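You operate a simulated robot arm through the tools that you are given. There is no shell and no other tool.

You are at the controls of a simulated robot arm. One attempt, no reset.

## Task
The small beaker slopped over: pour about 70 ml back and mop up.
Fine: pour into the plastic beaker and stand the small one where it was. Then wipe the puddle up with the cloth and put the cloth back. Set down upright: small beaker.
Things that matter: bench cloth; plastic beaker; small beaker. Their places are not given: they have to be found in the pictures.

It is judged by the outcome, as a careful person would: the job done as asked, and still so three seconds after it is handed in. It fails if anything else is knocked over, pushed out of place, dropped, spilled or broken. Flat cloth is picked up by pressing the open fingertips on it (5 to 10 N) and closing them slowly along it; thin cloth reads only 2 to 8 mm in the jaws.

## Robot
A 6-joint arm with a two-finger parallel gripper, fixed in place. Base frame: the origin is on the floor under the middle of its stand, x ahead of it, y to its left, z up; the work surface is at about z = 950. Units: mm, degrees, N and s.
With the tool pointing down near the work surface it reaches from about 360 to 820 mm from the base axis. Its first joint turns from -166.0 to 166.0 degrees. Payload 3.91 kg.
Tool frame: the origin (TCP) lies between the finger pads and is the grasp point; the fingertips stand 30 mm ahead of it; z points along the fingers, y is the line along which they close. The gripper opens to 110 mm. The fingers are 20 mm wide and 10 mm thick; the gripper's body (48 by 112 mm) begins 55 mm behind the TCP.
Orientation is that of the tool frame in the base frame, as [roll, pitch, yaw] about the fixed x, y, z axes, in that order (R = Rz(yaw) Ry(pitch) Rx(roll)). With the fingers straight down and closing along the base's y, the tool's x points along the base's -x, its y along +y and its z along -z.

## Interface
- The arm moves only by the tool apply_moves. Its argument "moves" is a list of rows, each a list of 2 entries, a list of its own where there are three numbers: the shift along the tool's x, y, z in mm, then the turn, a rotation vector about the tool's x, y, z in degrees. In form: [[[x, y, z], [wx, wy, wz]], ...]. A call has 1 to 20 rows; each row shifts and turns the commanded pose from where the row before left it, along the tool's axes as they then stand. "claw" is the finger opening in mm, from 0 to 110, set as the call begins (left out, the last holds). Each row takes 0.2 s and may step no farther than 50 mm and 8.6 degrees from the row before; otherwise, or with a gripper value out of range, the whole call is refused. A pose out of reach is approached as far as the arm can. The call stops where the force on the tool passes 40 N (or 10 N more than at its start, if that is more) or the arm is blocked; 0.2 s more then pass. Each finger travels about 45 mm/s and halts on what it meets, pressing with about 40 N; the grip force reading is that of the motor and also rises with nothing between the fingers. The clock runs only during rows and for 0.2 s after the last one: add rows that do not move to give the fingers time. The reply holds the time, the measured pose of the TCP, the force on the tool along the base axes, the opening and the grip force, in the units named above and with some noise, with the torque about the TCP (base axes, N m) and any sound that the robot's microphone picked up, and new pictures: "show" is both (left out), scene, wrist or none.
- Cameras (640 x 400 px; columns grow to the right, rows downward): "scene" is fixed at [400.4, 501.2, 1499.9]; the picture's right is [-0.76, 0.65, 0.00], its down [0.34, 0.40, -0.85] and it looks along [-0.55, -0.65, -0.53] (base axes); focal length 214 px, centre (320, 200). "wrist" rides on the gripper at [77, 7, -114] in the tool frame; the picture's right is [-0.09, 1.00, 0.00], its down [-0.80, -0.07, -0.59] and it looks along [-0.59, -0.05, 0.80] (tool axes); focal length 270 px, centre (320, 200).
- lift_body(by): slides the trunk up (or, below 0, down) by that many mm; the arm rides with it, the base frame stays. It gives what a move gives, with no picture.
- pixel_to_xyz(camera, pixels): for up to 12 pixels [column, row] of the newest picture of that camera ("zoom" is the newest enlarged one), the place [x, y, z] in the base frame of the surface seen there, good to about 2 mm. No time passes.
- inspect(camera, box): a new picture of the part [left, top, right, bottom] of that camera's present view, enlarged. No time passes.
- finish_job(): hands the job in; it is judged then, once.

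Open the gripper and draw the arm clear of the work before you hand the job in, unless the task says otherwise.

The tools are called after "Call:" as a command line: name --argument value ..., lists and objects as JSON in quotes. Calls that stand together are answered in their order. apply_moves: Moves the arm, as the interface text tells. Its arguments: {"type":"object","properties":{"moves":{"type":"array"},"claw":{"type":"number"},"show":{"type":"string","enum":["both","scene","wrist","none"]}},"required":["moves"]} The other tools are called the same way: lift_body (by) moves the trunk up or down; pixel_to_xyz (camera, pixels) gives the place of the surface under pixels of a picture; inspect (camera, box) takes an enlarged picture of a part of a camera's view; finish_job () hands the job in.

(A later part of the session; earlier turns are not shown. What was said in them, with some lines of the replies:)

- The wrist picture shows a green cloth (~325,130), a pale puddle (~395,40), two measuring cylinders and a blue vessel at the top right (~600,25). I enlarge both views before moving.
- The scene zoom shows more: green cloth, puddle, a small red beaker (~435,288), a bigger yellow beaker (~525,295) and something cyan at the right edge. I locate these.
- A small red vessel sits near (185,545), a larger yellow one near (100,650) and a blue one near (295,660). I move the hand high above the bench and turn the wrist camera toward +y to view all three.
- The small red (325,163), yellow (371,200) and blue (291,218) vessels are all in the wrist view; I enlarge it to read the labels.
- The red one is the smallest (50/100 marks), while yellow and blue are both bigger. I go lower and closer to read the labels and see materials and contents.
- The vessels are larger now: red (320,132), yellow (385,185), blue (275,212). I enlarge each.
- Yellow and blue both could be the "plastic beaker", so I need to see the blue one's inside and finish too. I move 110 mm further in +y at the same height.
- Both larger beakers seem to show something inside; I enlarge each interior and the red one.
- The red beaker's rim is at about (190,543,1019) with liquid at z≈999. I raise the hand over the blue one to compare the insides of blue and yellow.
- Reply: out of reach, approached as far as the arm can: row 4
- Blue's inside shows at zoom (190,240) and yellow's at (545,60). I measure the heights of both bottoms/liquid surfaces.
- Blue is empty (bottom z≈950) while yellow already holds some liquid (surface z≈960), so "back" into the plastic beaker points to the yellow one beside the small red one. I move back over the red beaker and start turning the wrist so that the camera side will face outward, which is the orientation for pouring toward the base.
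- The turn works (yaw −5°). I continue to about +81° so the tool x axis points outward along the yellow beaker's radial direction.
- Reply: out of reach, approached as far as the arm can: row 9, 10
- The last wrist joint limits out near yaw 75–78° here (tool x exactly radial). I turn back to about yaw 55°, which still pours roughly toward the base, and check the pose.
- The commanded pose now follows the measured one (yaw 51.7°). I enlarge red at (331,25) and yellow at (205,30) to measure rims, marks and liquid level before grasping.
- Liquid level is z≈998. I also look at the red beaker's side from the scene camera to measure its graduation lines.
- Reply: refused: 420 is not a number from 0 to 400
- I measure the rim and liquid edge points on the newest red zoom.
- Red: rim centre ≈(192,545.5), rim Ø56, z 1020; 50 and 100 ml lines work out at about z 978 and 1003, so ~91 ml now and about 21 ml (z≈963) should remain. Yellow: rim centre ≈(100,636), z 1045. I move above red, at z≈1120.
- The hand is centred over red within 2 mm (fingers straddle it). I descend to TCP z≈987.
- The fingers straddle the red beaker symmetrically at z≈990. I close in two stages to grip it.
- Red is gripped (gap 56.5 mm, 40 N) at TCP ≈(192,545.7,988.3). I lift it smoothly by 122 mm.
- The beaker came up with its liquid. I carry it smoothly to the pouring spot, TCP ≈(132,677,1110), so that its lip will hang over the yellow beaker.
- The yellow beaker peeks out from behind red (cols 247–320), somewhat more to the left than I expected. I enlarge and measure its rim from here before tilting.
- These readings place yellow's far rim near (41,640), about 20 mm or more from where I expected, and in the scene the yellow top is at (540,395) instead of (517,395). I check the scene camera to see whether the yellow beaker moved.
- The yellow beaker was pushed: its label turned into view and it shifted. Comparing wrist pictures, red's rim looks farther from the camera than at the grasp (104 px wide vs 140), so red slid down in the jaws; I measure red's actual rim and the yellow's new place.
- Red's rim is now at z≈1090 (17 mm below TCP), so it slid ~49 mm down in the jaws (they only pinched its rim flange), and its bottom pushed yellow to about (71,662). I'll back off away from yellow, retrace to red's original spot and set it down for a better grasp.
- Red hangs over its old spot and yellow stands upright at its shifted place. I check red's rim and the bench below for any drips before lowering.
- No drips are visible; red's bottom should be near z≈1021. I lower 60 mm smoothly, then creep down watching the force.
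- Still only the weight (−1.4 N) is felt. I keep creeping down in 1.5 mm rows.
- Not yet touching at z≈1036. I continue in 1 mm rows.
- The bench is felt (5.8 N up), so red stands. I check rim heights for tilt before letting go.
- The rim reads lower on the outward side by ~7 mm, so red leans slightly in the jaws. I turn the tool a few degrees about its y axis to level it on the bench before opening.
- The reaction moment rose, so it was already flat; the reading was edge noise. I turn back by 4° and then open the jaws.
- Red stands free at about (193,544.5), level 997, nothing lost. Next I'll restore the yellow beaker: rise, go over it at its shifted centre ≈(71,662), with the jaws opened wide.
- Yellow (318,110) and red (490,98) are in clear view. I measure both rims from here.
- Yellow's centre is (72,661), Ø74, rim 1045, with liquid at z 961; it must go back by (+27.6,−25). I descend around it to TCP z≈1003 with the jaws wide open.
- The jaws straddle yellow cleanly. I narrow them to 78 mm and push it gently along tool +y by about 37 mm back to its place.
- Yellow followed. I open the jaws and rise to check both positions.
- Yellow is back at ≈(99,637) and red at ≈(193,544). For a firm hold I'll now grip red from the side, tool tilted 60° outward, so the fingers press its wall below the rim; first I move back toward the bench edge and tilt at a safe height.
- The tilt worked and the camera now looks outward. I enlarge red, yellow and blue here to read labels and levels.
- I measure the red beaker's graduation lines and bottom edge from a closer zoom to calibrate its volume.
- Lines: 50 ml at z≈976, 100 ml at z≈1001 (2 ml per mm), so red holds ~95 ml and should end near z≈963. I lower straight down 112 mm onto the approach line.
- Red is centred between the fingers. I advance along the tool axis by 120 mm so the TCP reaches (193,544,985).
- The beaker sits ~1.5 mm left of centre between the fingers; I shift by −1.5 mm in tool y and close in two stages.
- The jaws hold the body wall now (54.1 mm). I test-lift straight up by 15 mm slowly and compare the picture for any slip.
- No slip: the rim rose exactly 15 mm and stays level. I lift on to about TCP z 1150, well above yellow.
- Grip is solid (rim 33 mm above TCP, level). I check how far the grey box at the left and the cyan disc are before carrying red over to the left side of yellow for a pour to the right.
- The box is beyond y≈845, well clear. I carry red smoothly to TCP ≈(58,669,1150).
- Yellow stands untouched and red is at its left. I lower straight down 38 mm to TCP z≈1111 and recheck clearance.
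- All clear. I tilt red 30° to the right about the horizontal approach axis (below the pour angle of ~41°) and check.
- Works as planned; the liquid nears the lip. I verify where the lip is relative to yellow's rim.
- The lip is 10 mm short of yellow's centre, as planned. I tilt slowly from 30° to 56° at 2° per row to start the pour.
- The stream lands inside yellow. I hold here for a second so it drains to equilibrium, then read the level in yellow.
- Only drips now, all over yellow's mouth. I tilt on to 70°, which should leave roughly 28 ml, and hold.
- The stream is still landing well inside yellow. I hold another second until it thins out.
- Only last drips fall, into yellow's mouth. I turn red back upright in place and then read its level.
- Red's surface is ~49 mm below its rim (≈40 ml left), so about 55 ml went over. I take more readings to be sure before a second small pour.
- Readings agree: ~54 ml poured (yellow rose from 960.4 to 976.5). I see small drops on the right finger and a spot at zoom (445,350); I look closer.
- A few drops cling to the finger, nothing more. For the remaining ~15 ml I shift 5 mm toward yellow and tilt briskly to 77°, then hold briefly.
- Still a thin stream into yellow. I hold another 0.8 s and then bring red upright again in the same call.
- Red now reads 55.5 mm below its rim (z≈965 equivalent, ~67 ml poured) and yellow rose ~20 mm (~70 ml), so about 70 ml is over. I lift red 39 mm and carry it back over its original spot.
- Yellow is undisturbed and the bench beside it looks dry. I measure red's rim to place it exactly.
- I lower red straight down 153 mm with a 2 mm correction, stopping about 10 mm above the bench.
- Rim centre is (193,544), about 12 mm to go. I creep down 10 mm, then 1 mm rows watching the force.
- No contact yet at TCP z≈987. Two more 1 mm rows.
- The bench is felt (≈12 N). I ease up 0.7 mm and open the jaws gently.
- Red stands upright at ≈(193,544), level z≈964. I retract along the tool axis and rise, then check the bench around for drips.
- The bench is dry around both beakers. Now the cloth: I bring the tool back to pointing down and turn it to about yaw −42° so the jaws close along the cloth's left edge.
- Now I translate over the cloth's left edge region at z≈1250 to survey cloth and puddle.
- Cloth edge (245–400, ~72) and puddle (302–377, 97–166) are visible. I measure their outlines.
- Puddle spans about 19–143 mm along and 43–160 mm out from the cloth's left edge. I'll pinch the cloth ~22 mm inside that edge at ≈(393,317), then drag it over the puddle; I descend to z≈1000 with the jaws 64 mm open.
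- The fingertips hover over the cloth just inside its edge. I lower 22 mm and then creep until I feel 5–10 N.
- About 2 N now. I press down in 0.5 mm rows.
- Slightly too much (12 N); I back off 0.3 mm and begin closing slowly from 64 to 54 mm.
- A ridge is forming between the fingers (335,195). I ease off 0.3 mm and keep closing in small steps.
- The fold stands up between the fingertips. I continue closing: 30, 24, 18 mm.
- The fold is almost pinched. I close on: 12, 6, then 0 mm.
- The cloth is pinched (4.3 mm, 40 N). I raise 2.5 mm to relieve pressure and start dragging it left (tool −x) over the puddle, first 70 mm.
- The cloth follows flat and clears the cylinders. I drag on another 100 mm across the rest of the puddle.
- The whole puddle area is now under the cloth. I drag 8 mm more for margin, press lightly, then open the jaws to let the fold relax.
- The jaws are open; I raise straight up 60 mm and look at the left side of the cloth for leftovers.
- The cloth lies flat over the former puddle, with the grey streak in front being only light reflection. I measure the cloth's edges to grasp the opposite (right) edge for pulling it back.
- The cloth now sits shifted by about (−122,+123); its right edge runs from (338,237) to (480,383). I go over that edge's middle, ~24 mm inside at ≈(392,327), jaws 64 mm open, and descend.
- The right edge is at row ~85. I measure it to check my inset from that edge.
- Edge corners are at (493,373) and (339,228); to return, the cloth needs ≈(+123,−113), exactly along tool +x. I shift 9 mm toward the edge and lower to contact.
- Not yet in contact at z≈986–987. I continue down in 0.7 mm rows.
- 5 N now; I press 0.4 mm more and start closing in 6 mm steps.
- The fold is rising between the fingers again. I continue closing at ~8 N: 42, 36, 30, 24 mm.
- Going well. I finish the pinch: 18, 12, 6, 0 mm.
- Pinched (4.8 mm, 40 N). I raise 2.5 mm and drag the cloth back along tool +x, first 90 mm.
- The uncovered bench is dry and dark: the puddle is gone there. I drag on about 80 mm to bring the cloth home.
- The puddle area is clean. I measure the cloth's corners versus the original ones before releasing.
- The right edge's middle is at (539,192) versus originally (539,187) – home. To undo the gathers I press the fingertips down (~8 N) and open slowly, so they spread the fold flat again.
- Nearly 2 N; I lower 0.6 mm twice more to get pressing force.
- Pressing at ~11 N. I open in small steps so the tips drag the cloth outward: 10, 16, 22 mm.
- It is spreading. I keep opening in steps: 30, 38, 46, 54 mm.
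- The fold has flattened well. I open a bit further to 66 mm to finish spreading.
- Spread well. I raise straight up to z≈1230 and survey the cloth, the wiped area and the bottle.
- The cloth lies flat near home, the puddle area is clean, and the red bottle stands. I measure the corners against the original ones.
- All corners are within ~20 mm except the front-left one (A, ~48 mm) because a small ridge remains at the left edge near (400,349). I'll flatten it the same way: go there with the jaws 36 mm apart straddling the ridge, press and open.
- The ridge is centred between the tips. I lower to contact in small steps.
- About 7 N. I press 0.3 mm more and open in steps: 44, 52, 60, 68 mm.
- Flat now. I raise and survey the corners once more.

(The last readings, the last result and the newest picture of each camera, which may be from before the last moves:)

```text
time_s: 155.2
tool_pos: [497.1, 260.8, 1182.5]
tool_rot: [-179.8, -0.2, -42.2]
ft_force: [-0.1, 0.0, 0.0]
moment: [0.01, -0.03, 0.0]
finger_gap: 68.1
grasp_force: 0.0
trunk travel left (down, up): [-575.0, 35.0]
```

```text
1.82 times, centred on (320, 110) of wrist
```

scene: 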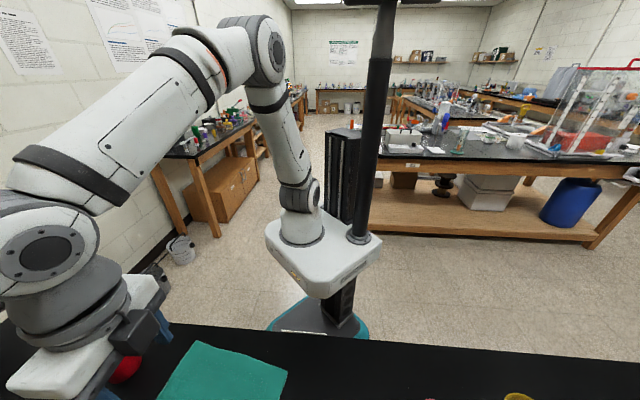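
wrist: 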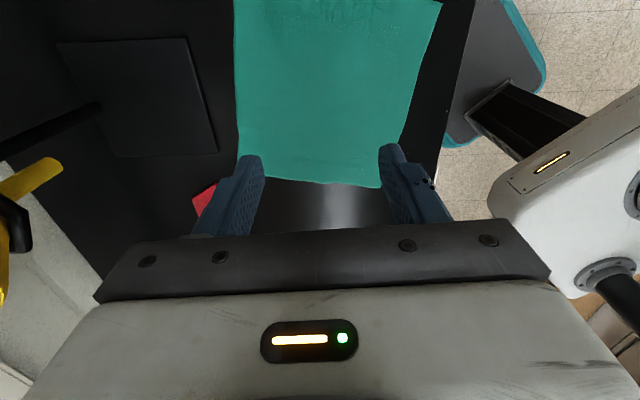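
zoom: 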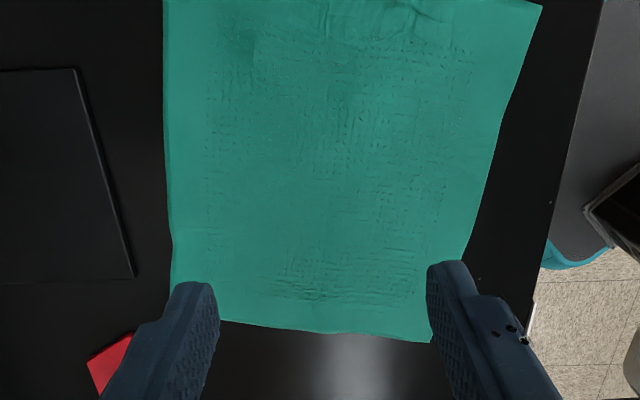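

Call:
pixel_to_xyz --camera "zoom" --pixels '[[428, 340], [538, 8], [225, 322], [172, 270], [300, 328], [165, 100], [470, 240], [340, 170]]'

Call:
inspect --camera "scene" --box '[100, 380, 480, 400]'

Call:
pixel_to_xyz --camera "zoom" --pixels '[[360, 155], [240, 112], [330, 330], [312, 385], [290, 200], [420, 300], [500, 250]]'

```text
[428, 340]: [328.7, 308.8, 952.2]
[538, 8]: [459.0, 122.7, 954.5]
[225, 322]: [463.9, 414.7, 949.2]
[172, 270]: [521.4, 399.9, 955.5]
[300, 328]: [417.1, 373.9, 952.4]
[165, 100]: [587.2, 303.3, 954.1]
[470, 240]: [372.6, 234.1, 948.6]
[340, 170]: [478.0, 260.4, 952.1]
```

```text
1.68 times, centred on (290, 390) of scene
```

zoom: 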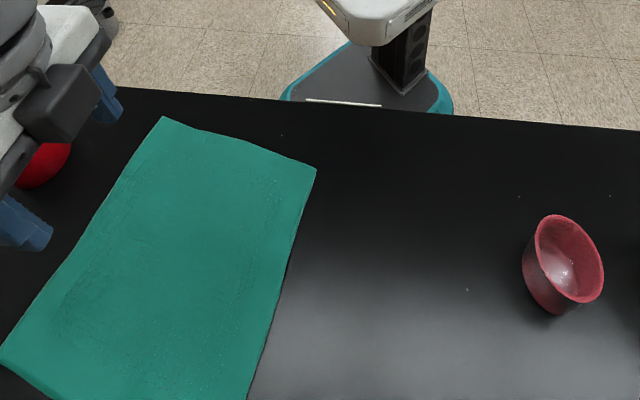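

```text
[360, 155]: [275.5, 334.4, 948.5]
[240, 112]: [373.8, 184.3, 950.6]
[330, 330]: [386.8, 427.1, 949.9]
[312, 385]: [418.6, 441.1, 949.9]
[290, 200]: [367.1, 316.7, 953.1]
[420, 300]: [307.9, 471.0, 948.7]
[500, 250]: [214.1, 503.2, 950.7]
```

The left edge ended ~41 mm too far outward (A at (329,309), B ≈(496,432)), a shear; the right edge is home. I'll press the fingertips inside the left edge and slide it back toward the bench front by ~40 mm.

Call:
apply_moves --moves '[[[-36, -8, 0], [0, 0, 0]], [[-36, -8, 0], [0, 0, 0]], [[-36, -7.8, 0], [0, 0, 0]], [[0, 0, 45], [0, 0, 0]], [[0, 0, 45], [0, 0, 0]], [[0, 0, 45], [0, 0, 0]], [[0, 0, 40], [0, 0, 0]], [[0, 0, 15], [0, 0, 0]], [[0, 0, 4], [0, 0, 0]], [[0, 0, 0], [0, 0, 0]]]' --claw 70 --show "wrist"

```text
time_s: 157.4
tool_pos: [435.6, 351.1, 990.7]
tool_rot: [-179.8, -0.3, -42.3]
ft_force: [0.4, 0.2, -0.4]
moment: [-0.01, -0.03, -0.01]
finger_gap: 70.2
grasp_force: 0.2
trunk travel left (down, up): [-575.0, 35.0]
```

wrist: 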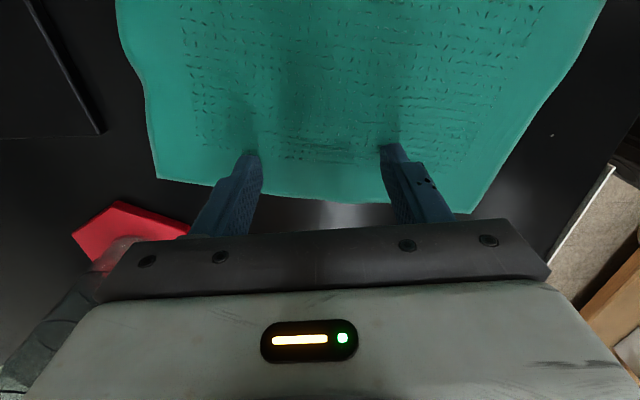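

I lower the last millimetres to contact.

Call:
apply_moves --moves '[[[0, 0, 3], [0, 0, 0]], [[0, 0, 1.5], [0, 0, 0]], [[0, 0, 0], [0, 0, 0]]]' --show "none"

Call:
apply_moves --moves '[[[0, 0, 0.8], [0, 0, 0]], [[0, 0, 0.6], [0, 0, 0]], [[0, 0, 0], [0, 0, 0]]]' --show "none"

```text
time_s: 158.2
tool_pos: [435.8, 351.3, 984.4]
tool_rot: [-179.8, -0.3, -42.3]
ft_force: [1.7, -0.5, 1.7]
moment: [-0.02, -0.04, 0.01]
finger_gap: 69.9
grasp_force: 0.1
trunk travel left (down, up): [-575.0, 35.0]
```

```text
time_s: 159.0
tool_pos: [434.2, 351.0, 984.3]
tool_rot: [-179.8, -0.4, -42.3]
ft_force: [-0.8, 0.3, 4.0]
moment: [0.0, 0.05, 0.01]
finger_gap: 69.8
grasp_force: 0.0
trunk travel left (down, up): [-575.0, 35.0]
```

4 N so far; 0.6 mm more, then I slide +y (toward the bench front) by 20 mm and look.

Call:
apply_moves --moves '[[[0, 0, 0.6], [0, 0, 0]], [[0, 0, 0], [0, 0, 0]]]' --show "none"

Call:
apply_moves --moves '[[[0, 2, 0], [0, 0, 0]], [[0, 3, 0], [0, 0, 0]], [[0, 4, 0], [0, 0, 0]], [[0, 4, 0], [0, 0, 0]], [[0, 4, 0], [0, 0, 0]], [[0, 3, 0], [0, 0, 0]], [[0, 0, 0], [0, 0, 0]]]' --show "wrist"

```text
time_s: 159.6
tool_pos: [435.3, 349.1, 984.2]
tool_rot: [-179.6, -0.4, -42.3]
ft_force: [1.4, 2.1, 8.9]
moment: [-0.02, 0.02, -0.03]
finger_gap: 70.0
grasp_force: 0.1
trunk travel left (down, up): [-575.0, 35.0]
```

```text
time_s: 161.2
tool_pos: [421.5, 336.1, 983.7]
tool_rot: [-179.6, -0.4, -42.4]
ft_force: [3.6, 3.8, 13.4]
moment: [-0.02, 0.05, 0.0]
finger_gap: 69.3
grasp_force: 0.1
trunk travel left (down, up): [-575.0, 35.0]
```

wrist: 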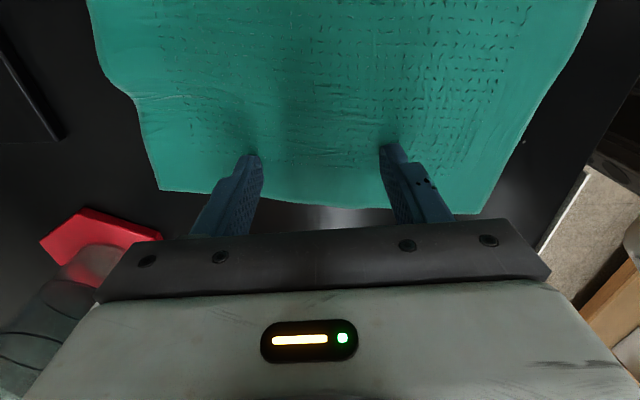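

The cloth's left edge moves along with the tips. I slide another 20 mm with slightly less pressure.

Call:
apply_moves --moves '[[[0, 2, -0.2], [0, 0, 0]], [[0, 3, 0], [0, 0, 0]], [[0, 4, 0], [0, 0, 0]], [[0, 4, 0], [0, 0, 0]], [[0, 4, 0], [0, 0, 0]], [[0, 3, 0], [0, 0, 0]], [[0, 0, 0], [0, 0, 0]]]' --show "wrist"

```text
time_s: 162.8
tool_pos: [407.3, 320.0, 983.7]
tool_rot: [-179.6, -0.4, -42.3]
ft_force: [2.8, 2.3, 12.0]
moment: [0.01, 0.0, 0.05]
finger_gap: 69.6
grasp_force: 0.0
trunk travel left (down, up): [-575.0, 35.0]
```

wrist: 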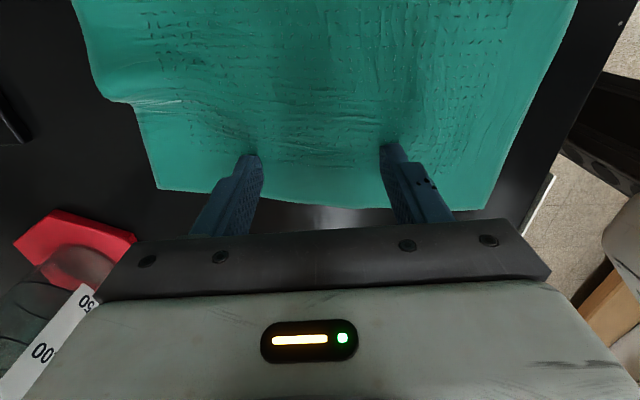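

Good. I lift straight up and survey from the earlier viewpoint.

Call:
apply_moves --moves '[[[0, 0, -2], [0, 0, 0]], [[0, 0, -10], [0, 0, 0]], [[0, 0, -38], [0, 0, 0]], [[0, 0, -50], [0, 0, 0]], [[35, 0, -45], [0, 0, 0]], [[45, 0, -35], [0, 0, 0]], [[45, 0, -35], [0, 0, 0]], [[40, 0, -35], [0, 0, 0]], [[0, 0, 0], [0, 0, 0]]]' --show "wrist"

Call:
inspect --camera "wrist" --box '[180, 0, 460, 220]'

Call:
inspect --camera "scene" --box '[60, 380, 460, 400]'

```text
refused: row 5 steps farther than a row can; nothing moved
```

```text
1.82 times, centred on (320, 110) of wrist
```

zoom: 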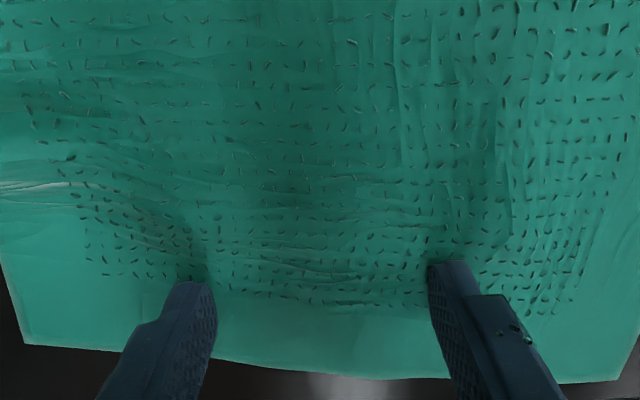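

```text
1.60 times, centred on (260, 390) of scene
```

zoom: 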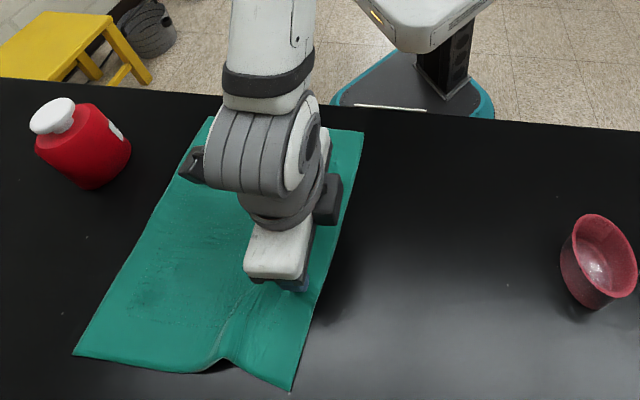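

That call was refused (step too long). I repeat the raise with shorter steps.

Call:
apply_moves --moves '[[[0, 0, -2], [0, 0, 0]], [[0, 0, -10], [0, 0, 0]], [[0, 0, -38], [0, 0, 0]], [[0, 0, -45], [0, 0, 0]], [[30, 0, -35], [0, 0, 0]], [[30, 0, -35], [0, 0, 0]], [[35, 0, -30], [0, 0, 0]], [[35, 0, -30], [0, 0, 0]], [[35, 0, -25], [0, 0, 0]], [[0, 0, 0], [0, 0, 0]]]' --show "wrist"

Call:
inspect --camera "wrist" --box '[180, 0, 460, 220]'

Call:
pixel_to_xyz --camera "zoom" --pixels '[[200, 100], [320, 150], [480, 100], [300, 330], [420, 300], [200, 260]]'

Call:
inspect --camera "scene" --box '[60, 380, 460, 400]'

```text
time_s: 165.0
tool_pos: [526.6, 209.7, 1235.0]
tool_rot: [-179.8, -0.3, -42.2]
ft_force: [0.1, 0.2, 0.9]
moment: [-0.02, 0.01, 0.02]
finger_gap: 69.6
grasp_force: 0.0
trunk travel left (down, up): [-575.0, 35.0]
```

wrist: 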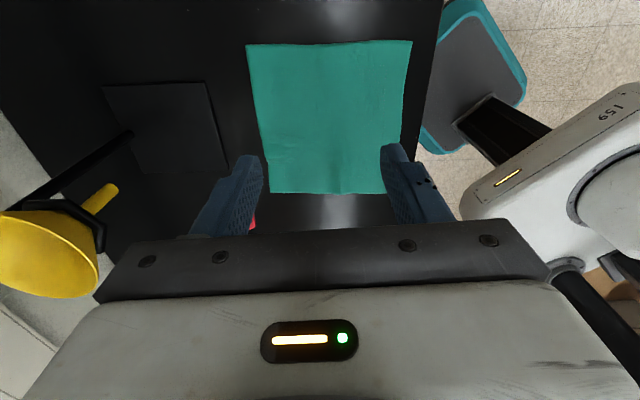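

```text
1.82 times, centred on (320, 110) of wrist
```

zoom: 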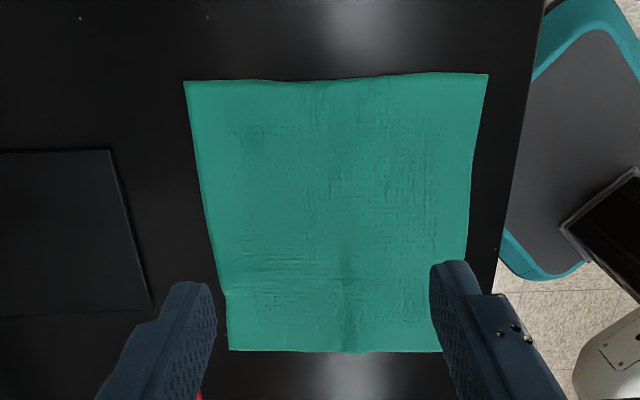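

```text
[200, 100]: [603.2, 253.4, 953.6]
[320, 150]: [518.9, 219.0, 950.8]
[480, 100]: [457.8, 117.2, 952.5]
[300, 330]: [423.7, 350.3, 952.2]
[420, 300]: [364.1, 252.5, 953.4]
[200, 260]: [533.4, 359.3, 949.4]
```

```text
1.60 times, centred on (260, 390) of scene
```

zoom: 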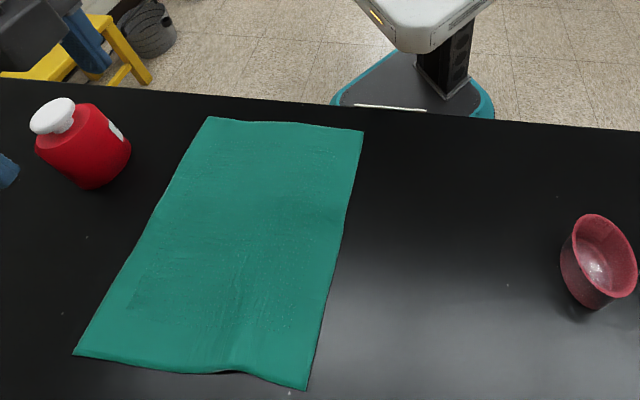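

The cloth now lies rectangular and nearly flat. I verify its four corners and the beakers' state.

Call:
pixel_to_xyz --camera "zoom" --pixels '[[212, 120], [360, 134], [80, 354], [302, 384], [220, 366], [400, 250], [450, 320], [500, 200], [590, 265]]'

Call:
inspect --camera "scene" --box '[360, 390, 600, 400]'

Call:
inspect --camera "scene" --box '[200, 390, 440, 400]'

```text
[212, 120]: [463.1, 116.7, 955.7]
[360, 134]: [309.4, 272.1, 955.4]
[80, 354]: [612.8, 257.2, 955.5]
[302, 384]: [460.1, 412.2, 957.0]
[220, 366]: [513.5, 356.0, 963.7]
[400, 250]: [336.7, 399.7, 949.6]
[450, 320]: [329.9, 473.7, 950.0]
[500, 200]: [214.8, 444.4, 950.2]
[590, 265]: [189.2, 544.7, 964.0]
```

```text
2.67 times, centred on (480, 395) of scene
```

zoom: 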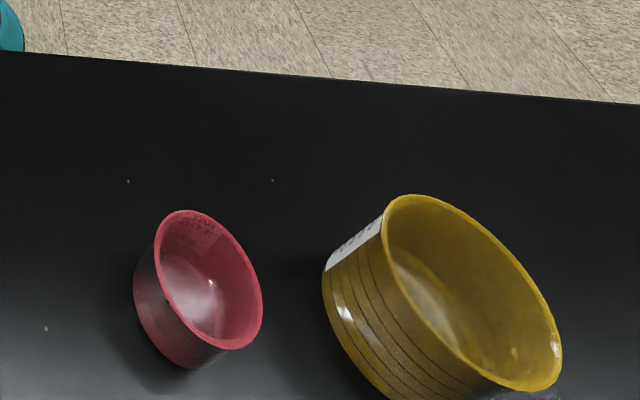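

```text
2.67 times, centred on (320, 395) of scene
```

zoom: 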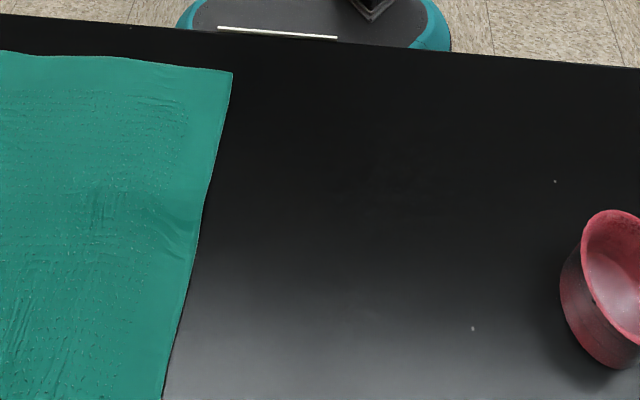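

Corners are within ~8 mm of the original, and no puddle remains. I notice a glassy glint near yellow's lower right (zoom 530,395), so I move the wrist camera to look at the bench around yellow.

Call:
apply_moves --moves '[[[-44.4, -3.3, -1.5], [0, 0, 0]], [[-44.4, -3.3, -1.5], [0, 0, 0]], [[-44.4, -3.3, -1.5], [0, 0, 0]], [[-44.4, -3.3, -1.5], [0, 0, 0]], [[-44.4, -3.3, -1.5], [0, 0, 0]], [[-44.4, -3.3, -1.5], [0, 0, 0]], [[-44.4, -3.3, -1.5], [0, 0, 0]], [[-44.4, -3.3, -1.5], [0, 0, 0]], [[-44.4, -3.3, -1.5], [0, 0, 0]], [[0, 0, 0], [0, 0, 0]]]' --show "wrist"

Call:
inspect --camera "wrist" --box '[200, 60, 440, 240]'

```text
time_s: 167.2
tool_pos: [251.8, 500.1, 1246.2]
tool_rot: [-179.8, -0.1, -42.3]
ft_force: [-0.7, 0.5, -0.3]
moment: [-0.01, 0.01, 0.02]
finger_gap: 70.0
grasp_force: 0.1
trunk travel left (down, up): [-575.0, 35.0]
```

wrist: 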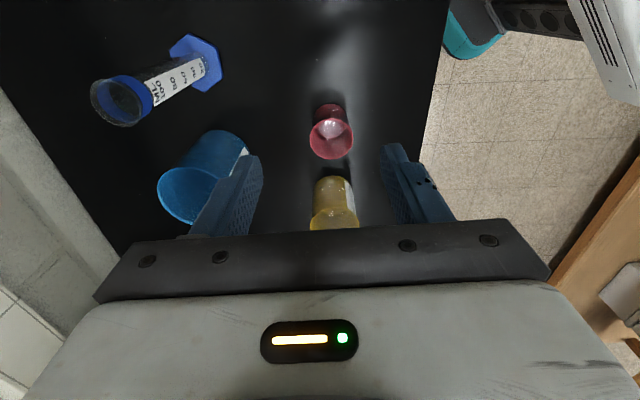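

```text
2.22 times, centred on (320, 150) of wrist
```

zoom: 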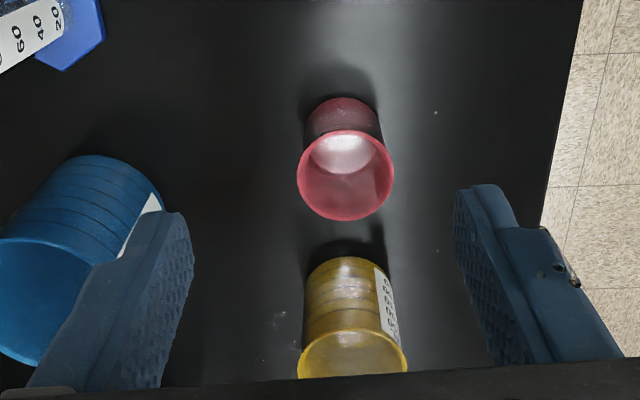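

There are faint specks on the bench left of yellow at zoom (275,320). I move 120 mm farther to view them from above.

Call:
apply_moves --moves '[[[-40, 0, 0], [0, 0, 0]], [[-40, 0, 0], [0, 0, 0]], [[-40, 0, 0], [0, 0, 0]], [[0, 0, 0], [0, 0, 0]]]' --show "wrist"

Call:
inspect --camera "wrist" --box '[240, 60, 400, 200]'

```text
time_s: 168.2
tool_pos: [165.9, 580.6, 1246.9]
tool_rot: [-179.9, -0.3, -42.3]
ft_force: [0.1, 0.3, 0.0]
moment: [-0.01, -0.01, 0.02]
finger_gap: 70.0
grasp_force: 0.0
trunk travel left (down, up): [-575.0, 35.0]
```

wrist: 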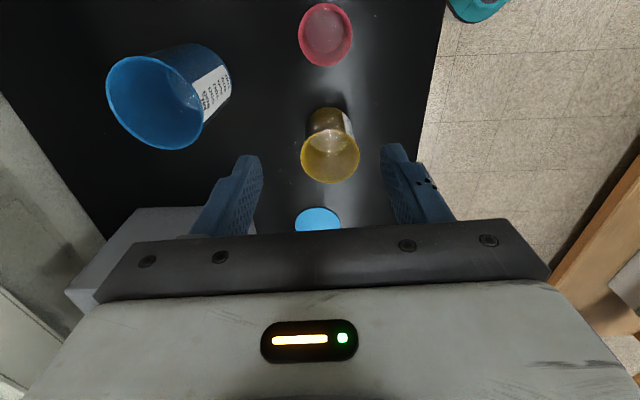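

```text
2.86 times, centred on (320, 130) of wrist
```

zoom: 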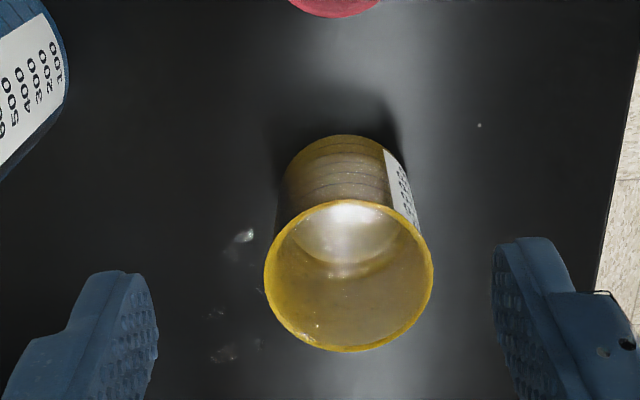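

There are small wet spots on the bench outward of yellow. I enlarge and locate them.

Call:
inspect --camera "wrist" --box '[265, 130, 335, 200]'

Call:
pixel_to_xyz --camera "wrist" --pixels '[[293, 143], [288, 149], [284, 170], [287, 183], [299, 162], [291, 180], [282, 186]]'

```text
5.71 times, centred on (300, 165) of wrist
```

zoom: 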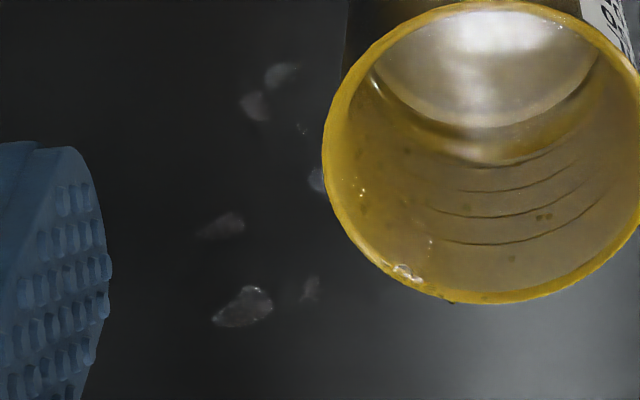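

```text
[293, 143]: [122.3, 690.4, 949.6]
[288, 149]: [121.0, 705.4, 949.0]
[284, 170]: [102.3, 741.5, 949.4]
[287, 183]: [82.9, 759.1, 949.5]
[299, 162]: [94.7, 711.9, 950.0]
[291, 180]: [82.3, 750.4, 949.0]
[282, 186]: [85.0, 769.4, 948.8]
```

The spots are a few tiny drops (~1 ml in all) from the drip at the end of the pour; reaching them with the cloth between the two beakers would risk far more than it mends. I verify both beakers' final positions and levels from here.

Call:
pixel_to_xyz --camera "wrist" --pixels '[[330, 132], [330, 182], [302, 158], [358, 158], [332, 140], [325, 4], [325, 65], [299, 35], [351, 35], [325, 40]]'

Call:
inspect --camera "wrist" --box '[280, 0, 380, 190]'

```text
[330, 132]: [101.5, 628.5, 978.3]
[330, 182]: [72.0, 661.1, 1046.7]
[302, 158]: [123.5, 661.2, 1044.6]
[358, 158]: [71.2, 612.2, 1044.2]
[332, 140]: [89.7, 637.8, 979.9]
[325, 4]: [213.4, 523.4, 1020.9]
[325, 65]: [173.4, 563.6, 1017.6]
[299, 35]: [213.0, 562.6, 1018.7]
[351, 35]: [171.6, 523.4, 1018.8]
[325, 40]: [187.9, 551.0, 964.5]
```

```text
2.11 times, centred on (330, 95) of wrist
```

zoom: 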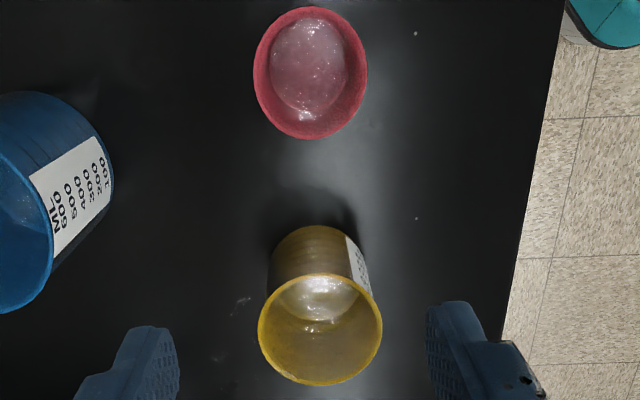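

Red stands at ≈(193,543) with ~27 ml (≈68 ml poured), yellow at ≈(97,637), both upright. I open the gripper fully and draw the arm back and up to near its starting place.

Call:
apply_moves --moves '[[[0, 0, -30], [0, 0, 0]], [[34.7, 15.7, -10], [0, 0, 0]], [[34.7, 15.7, -10], [0, 0, 0]], [[34.7, 15.7, -10], [0, 0, 0]], [[34.7, 15.7, -10], [0, 0, 0]], [[34.7, 15.7, -10], [0, 0, 0]], [[34.7, 15.7, -10], [0, 0, 0]], [[34.7, 15.7, -10], [0, 0, 0]], [[34.7, 15.7, -10], [0, 0, 0]], [[34.7, 15.7, -10], [0, 0, 0]], [[0, 0, 0], [0, 0, 0]]]' --claw 110 --show "both"

Call:
inspect --camera "scene" --box '[0, 380, 640, 400]'

```text
time_s: 170.6
tool_pos: [298.5, 268.1, 1365.2]
tool_rot: [-179.8, -0.4, -42.2]
ft_force: [-0.4, -0.7, 0.7]
moment: [0.02, 0.02, 0.03]
finger_gap: 109.7
grasp_force: 0.0
trunk travel left (down, up): [-575.0, 35.0]
```

scene: 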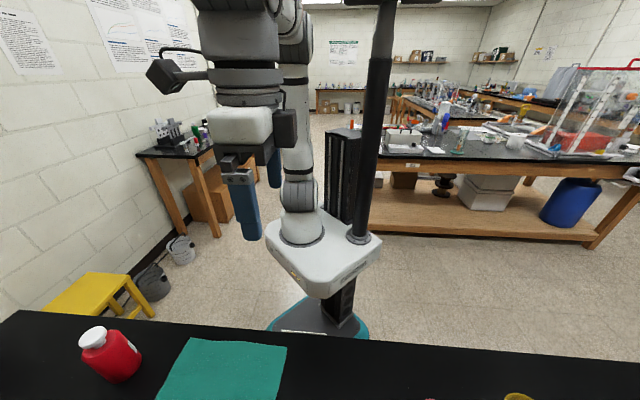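
wrist: 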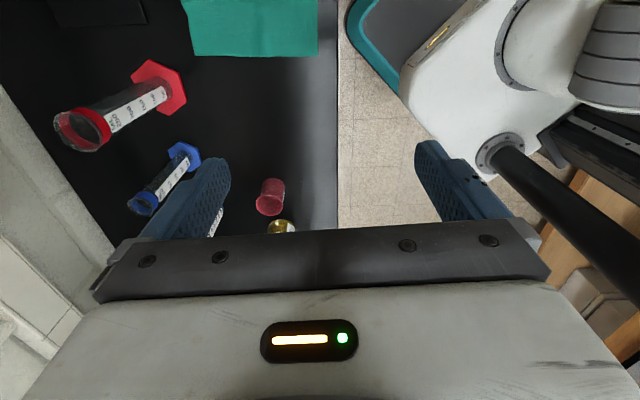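

```text
1.00 times, centred on (320, 390) of scene (not enlarged: the box is as wide or as high as the picture)
```

zoom: 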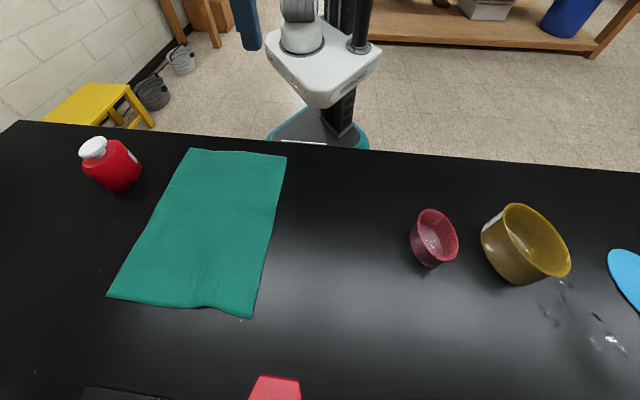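

From here, wet spots are visible outward of yellow at zoom (555,290)–(612,342). I take a closer look to judge how much that is.

Call:
inspect --camera "scene" --box '[500, 396, 640, 400]'

Call:
inspect --camera "scene" --box '[440, 396, 640, 400]'

```text
4.57 times, centred on (570, 398) of scene
```

zoom: 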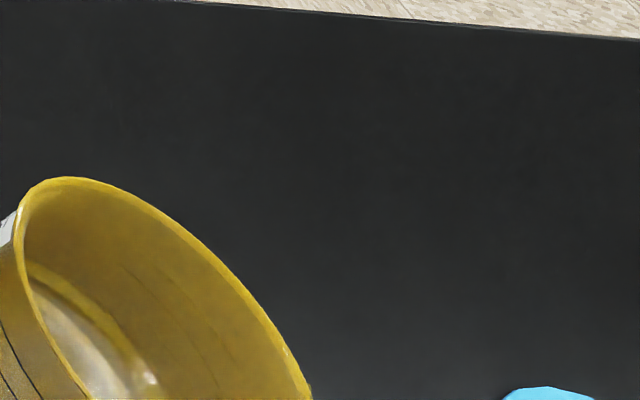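

```text
3.20 times, centred on (540, 398) of scene
```

zoom: 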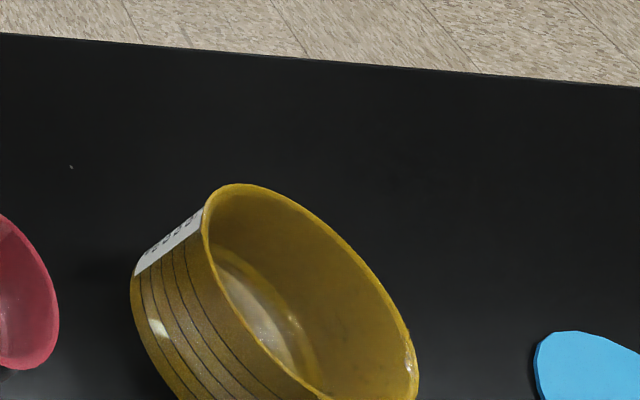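

I query the places and extent of these spots from the full scene view.

Call:
inspect --camera "scene" --box '[0, 398, 640, 400]'

Call:
pixel_to_xyz --camera "zoom" --pixels '[[545, 300], [557, 280], [597, 308], [612, 333], [592, 335], [625, 343], [612, 330], [606, 334], [618, 334], [612, 338]]'

```text
1.00 times, centred on (320, 399) of scene (not enlarged: the box is as wide or as high as the picture)
```

zoom: 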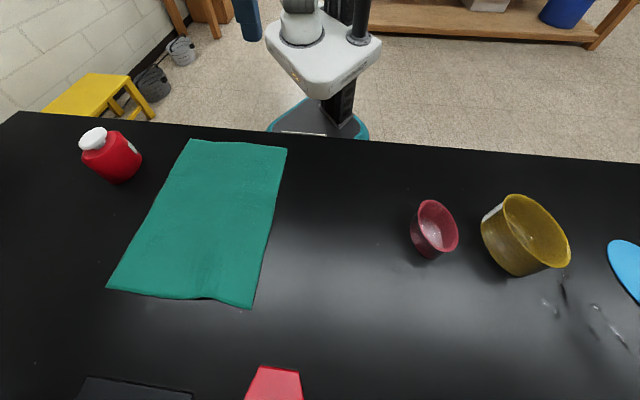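

```text
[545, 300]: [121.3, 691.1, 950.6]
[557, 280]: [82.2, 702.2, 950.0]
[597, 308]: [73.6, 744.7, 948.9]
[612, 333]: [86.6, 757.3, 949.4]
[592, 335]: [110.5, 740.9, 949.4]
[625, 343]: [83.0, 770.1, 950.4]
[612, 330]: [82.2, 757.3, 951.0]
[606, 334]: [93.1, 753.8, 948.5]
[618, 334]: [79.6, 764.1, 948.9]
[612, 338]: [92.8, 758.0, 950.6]
```

Only a few scattered drops remain beside yellow (roughly 1 ml in all). The puddle is gone, the cloth is flat within about 8 mm of its place, red stands upright where it was with about 68 ml poured, and the arm is clear with the gripper open. I hand the job in.

Call:
finish_job

```text
The job is handed in.
```

I've handed the job in. The pour, the wipe and the put-backs are done, but I left a few drops on the bench beside the plastic beaker.

- **Pour:** About 68 ml went from the small red beaker into the yellow one, going by the level drop in red and the rise in yellow. I took yellow as the plastic beaker because it already held some of the liquid and stood next to the small one. The blue beaker was empty. Nothing in the pictures named it outright.
- **Small beaker:** It stands upright within about 2 mm of where it was, with roughly 27 ml left in it.
- **Puddle:** It is wiped up; the bench there looks clean and dry.
- **Cloth:** It is back flat, with its corners within about 8 mm of where they were and one small bump on its outer edge.

Two things went wrong along the way:

- **Yellow beaker pushed:** My first grip on the small beaker slipped. It hung low, and carrying it pushed the yellow beaker about 38 mm. I slid it back to within about 3 mm of its place, but it is turned, so its label faces a different way.
- **Drops left on the bench:** The pour left six or seven small drops, about 1 ml in all, on the far side of the yellow beaker. I left them because getting the cloth in between the beakers risked knocking something.
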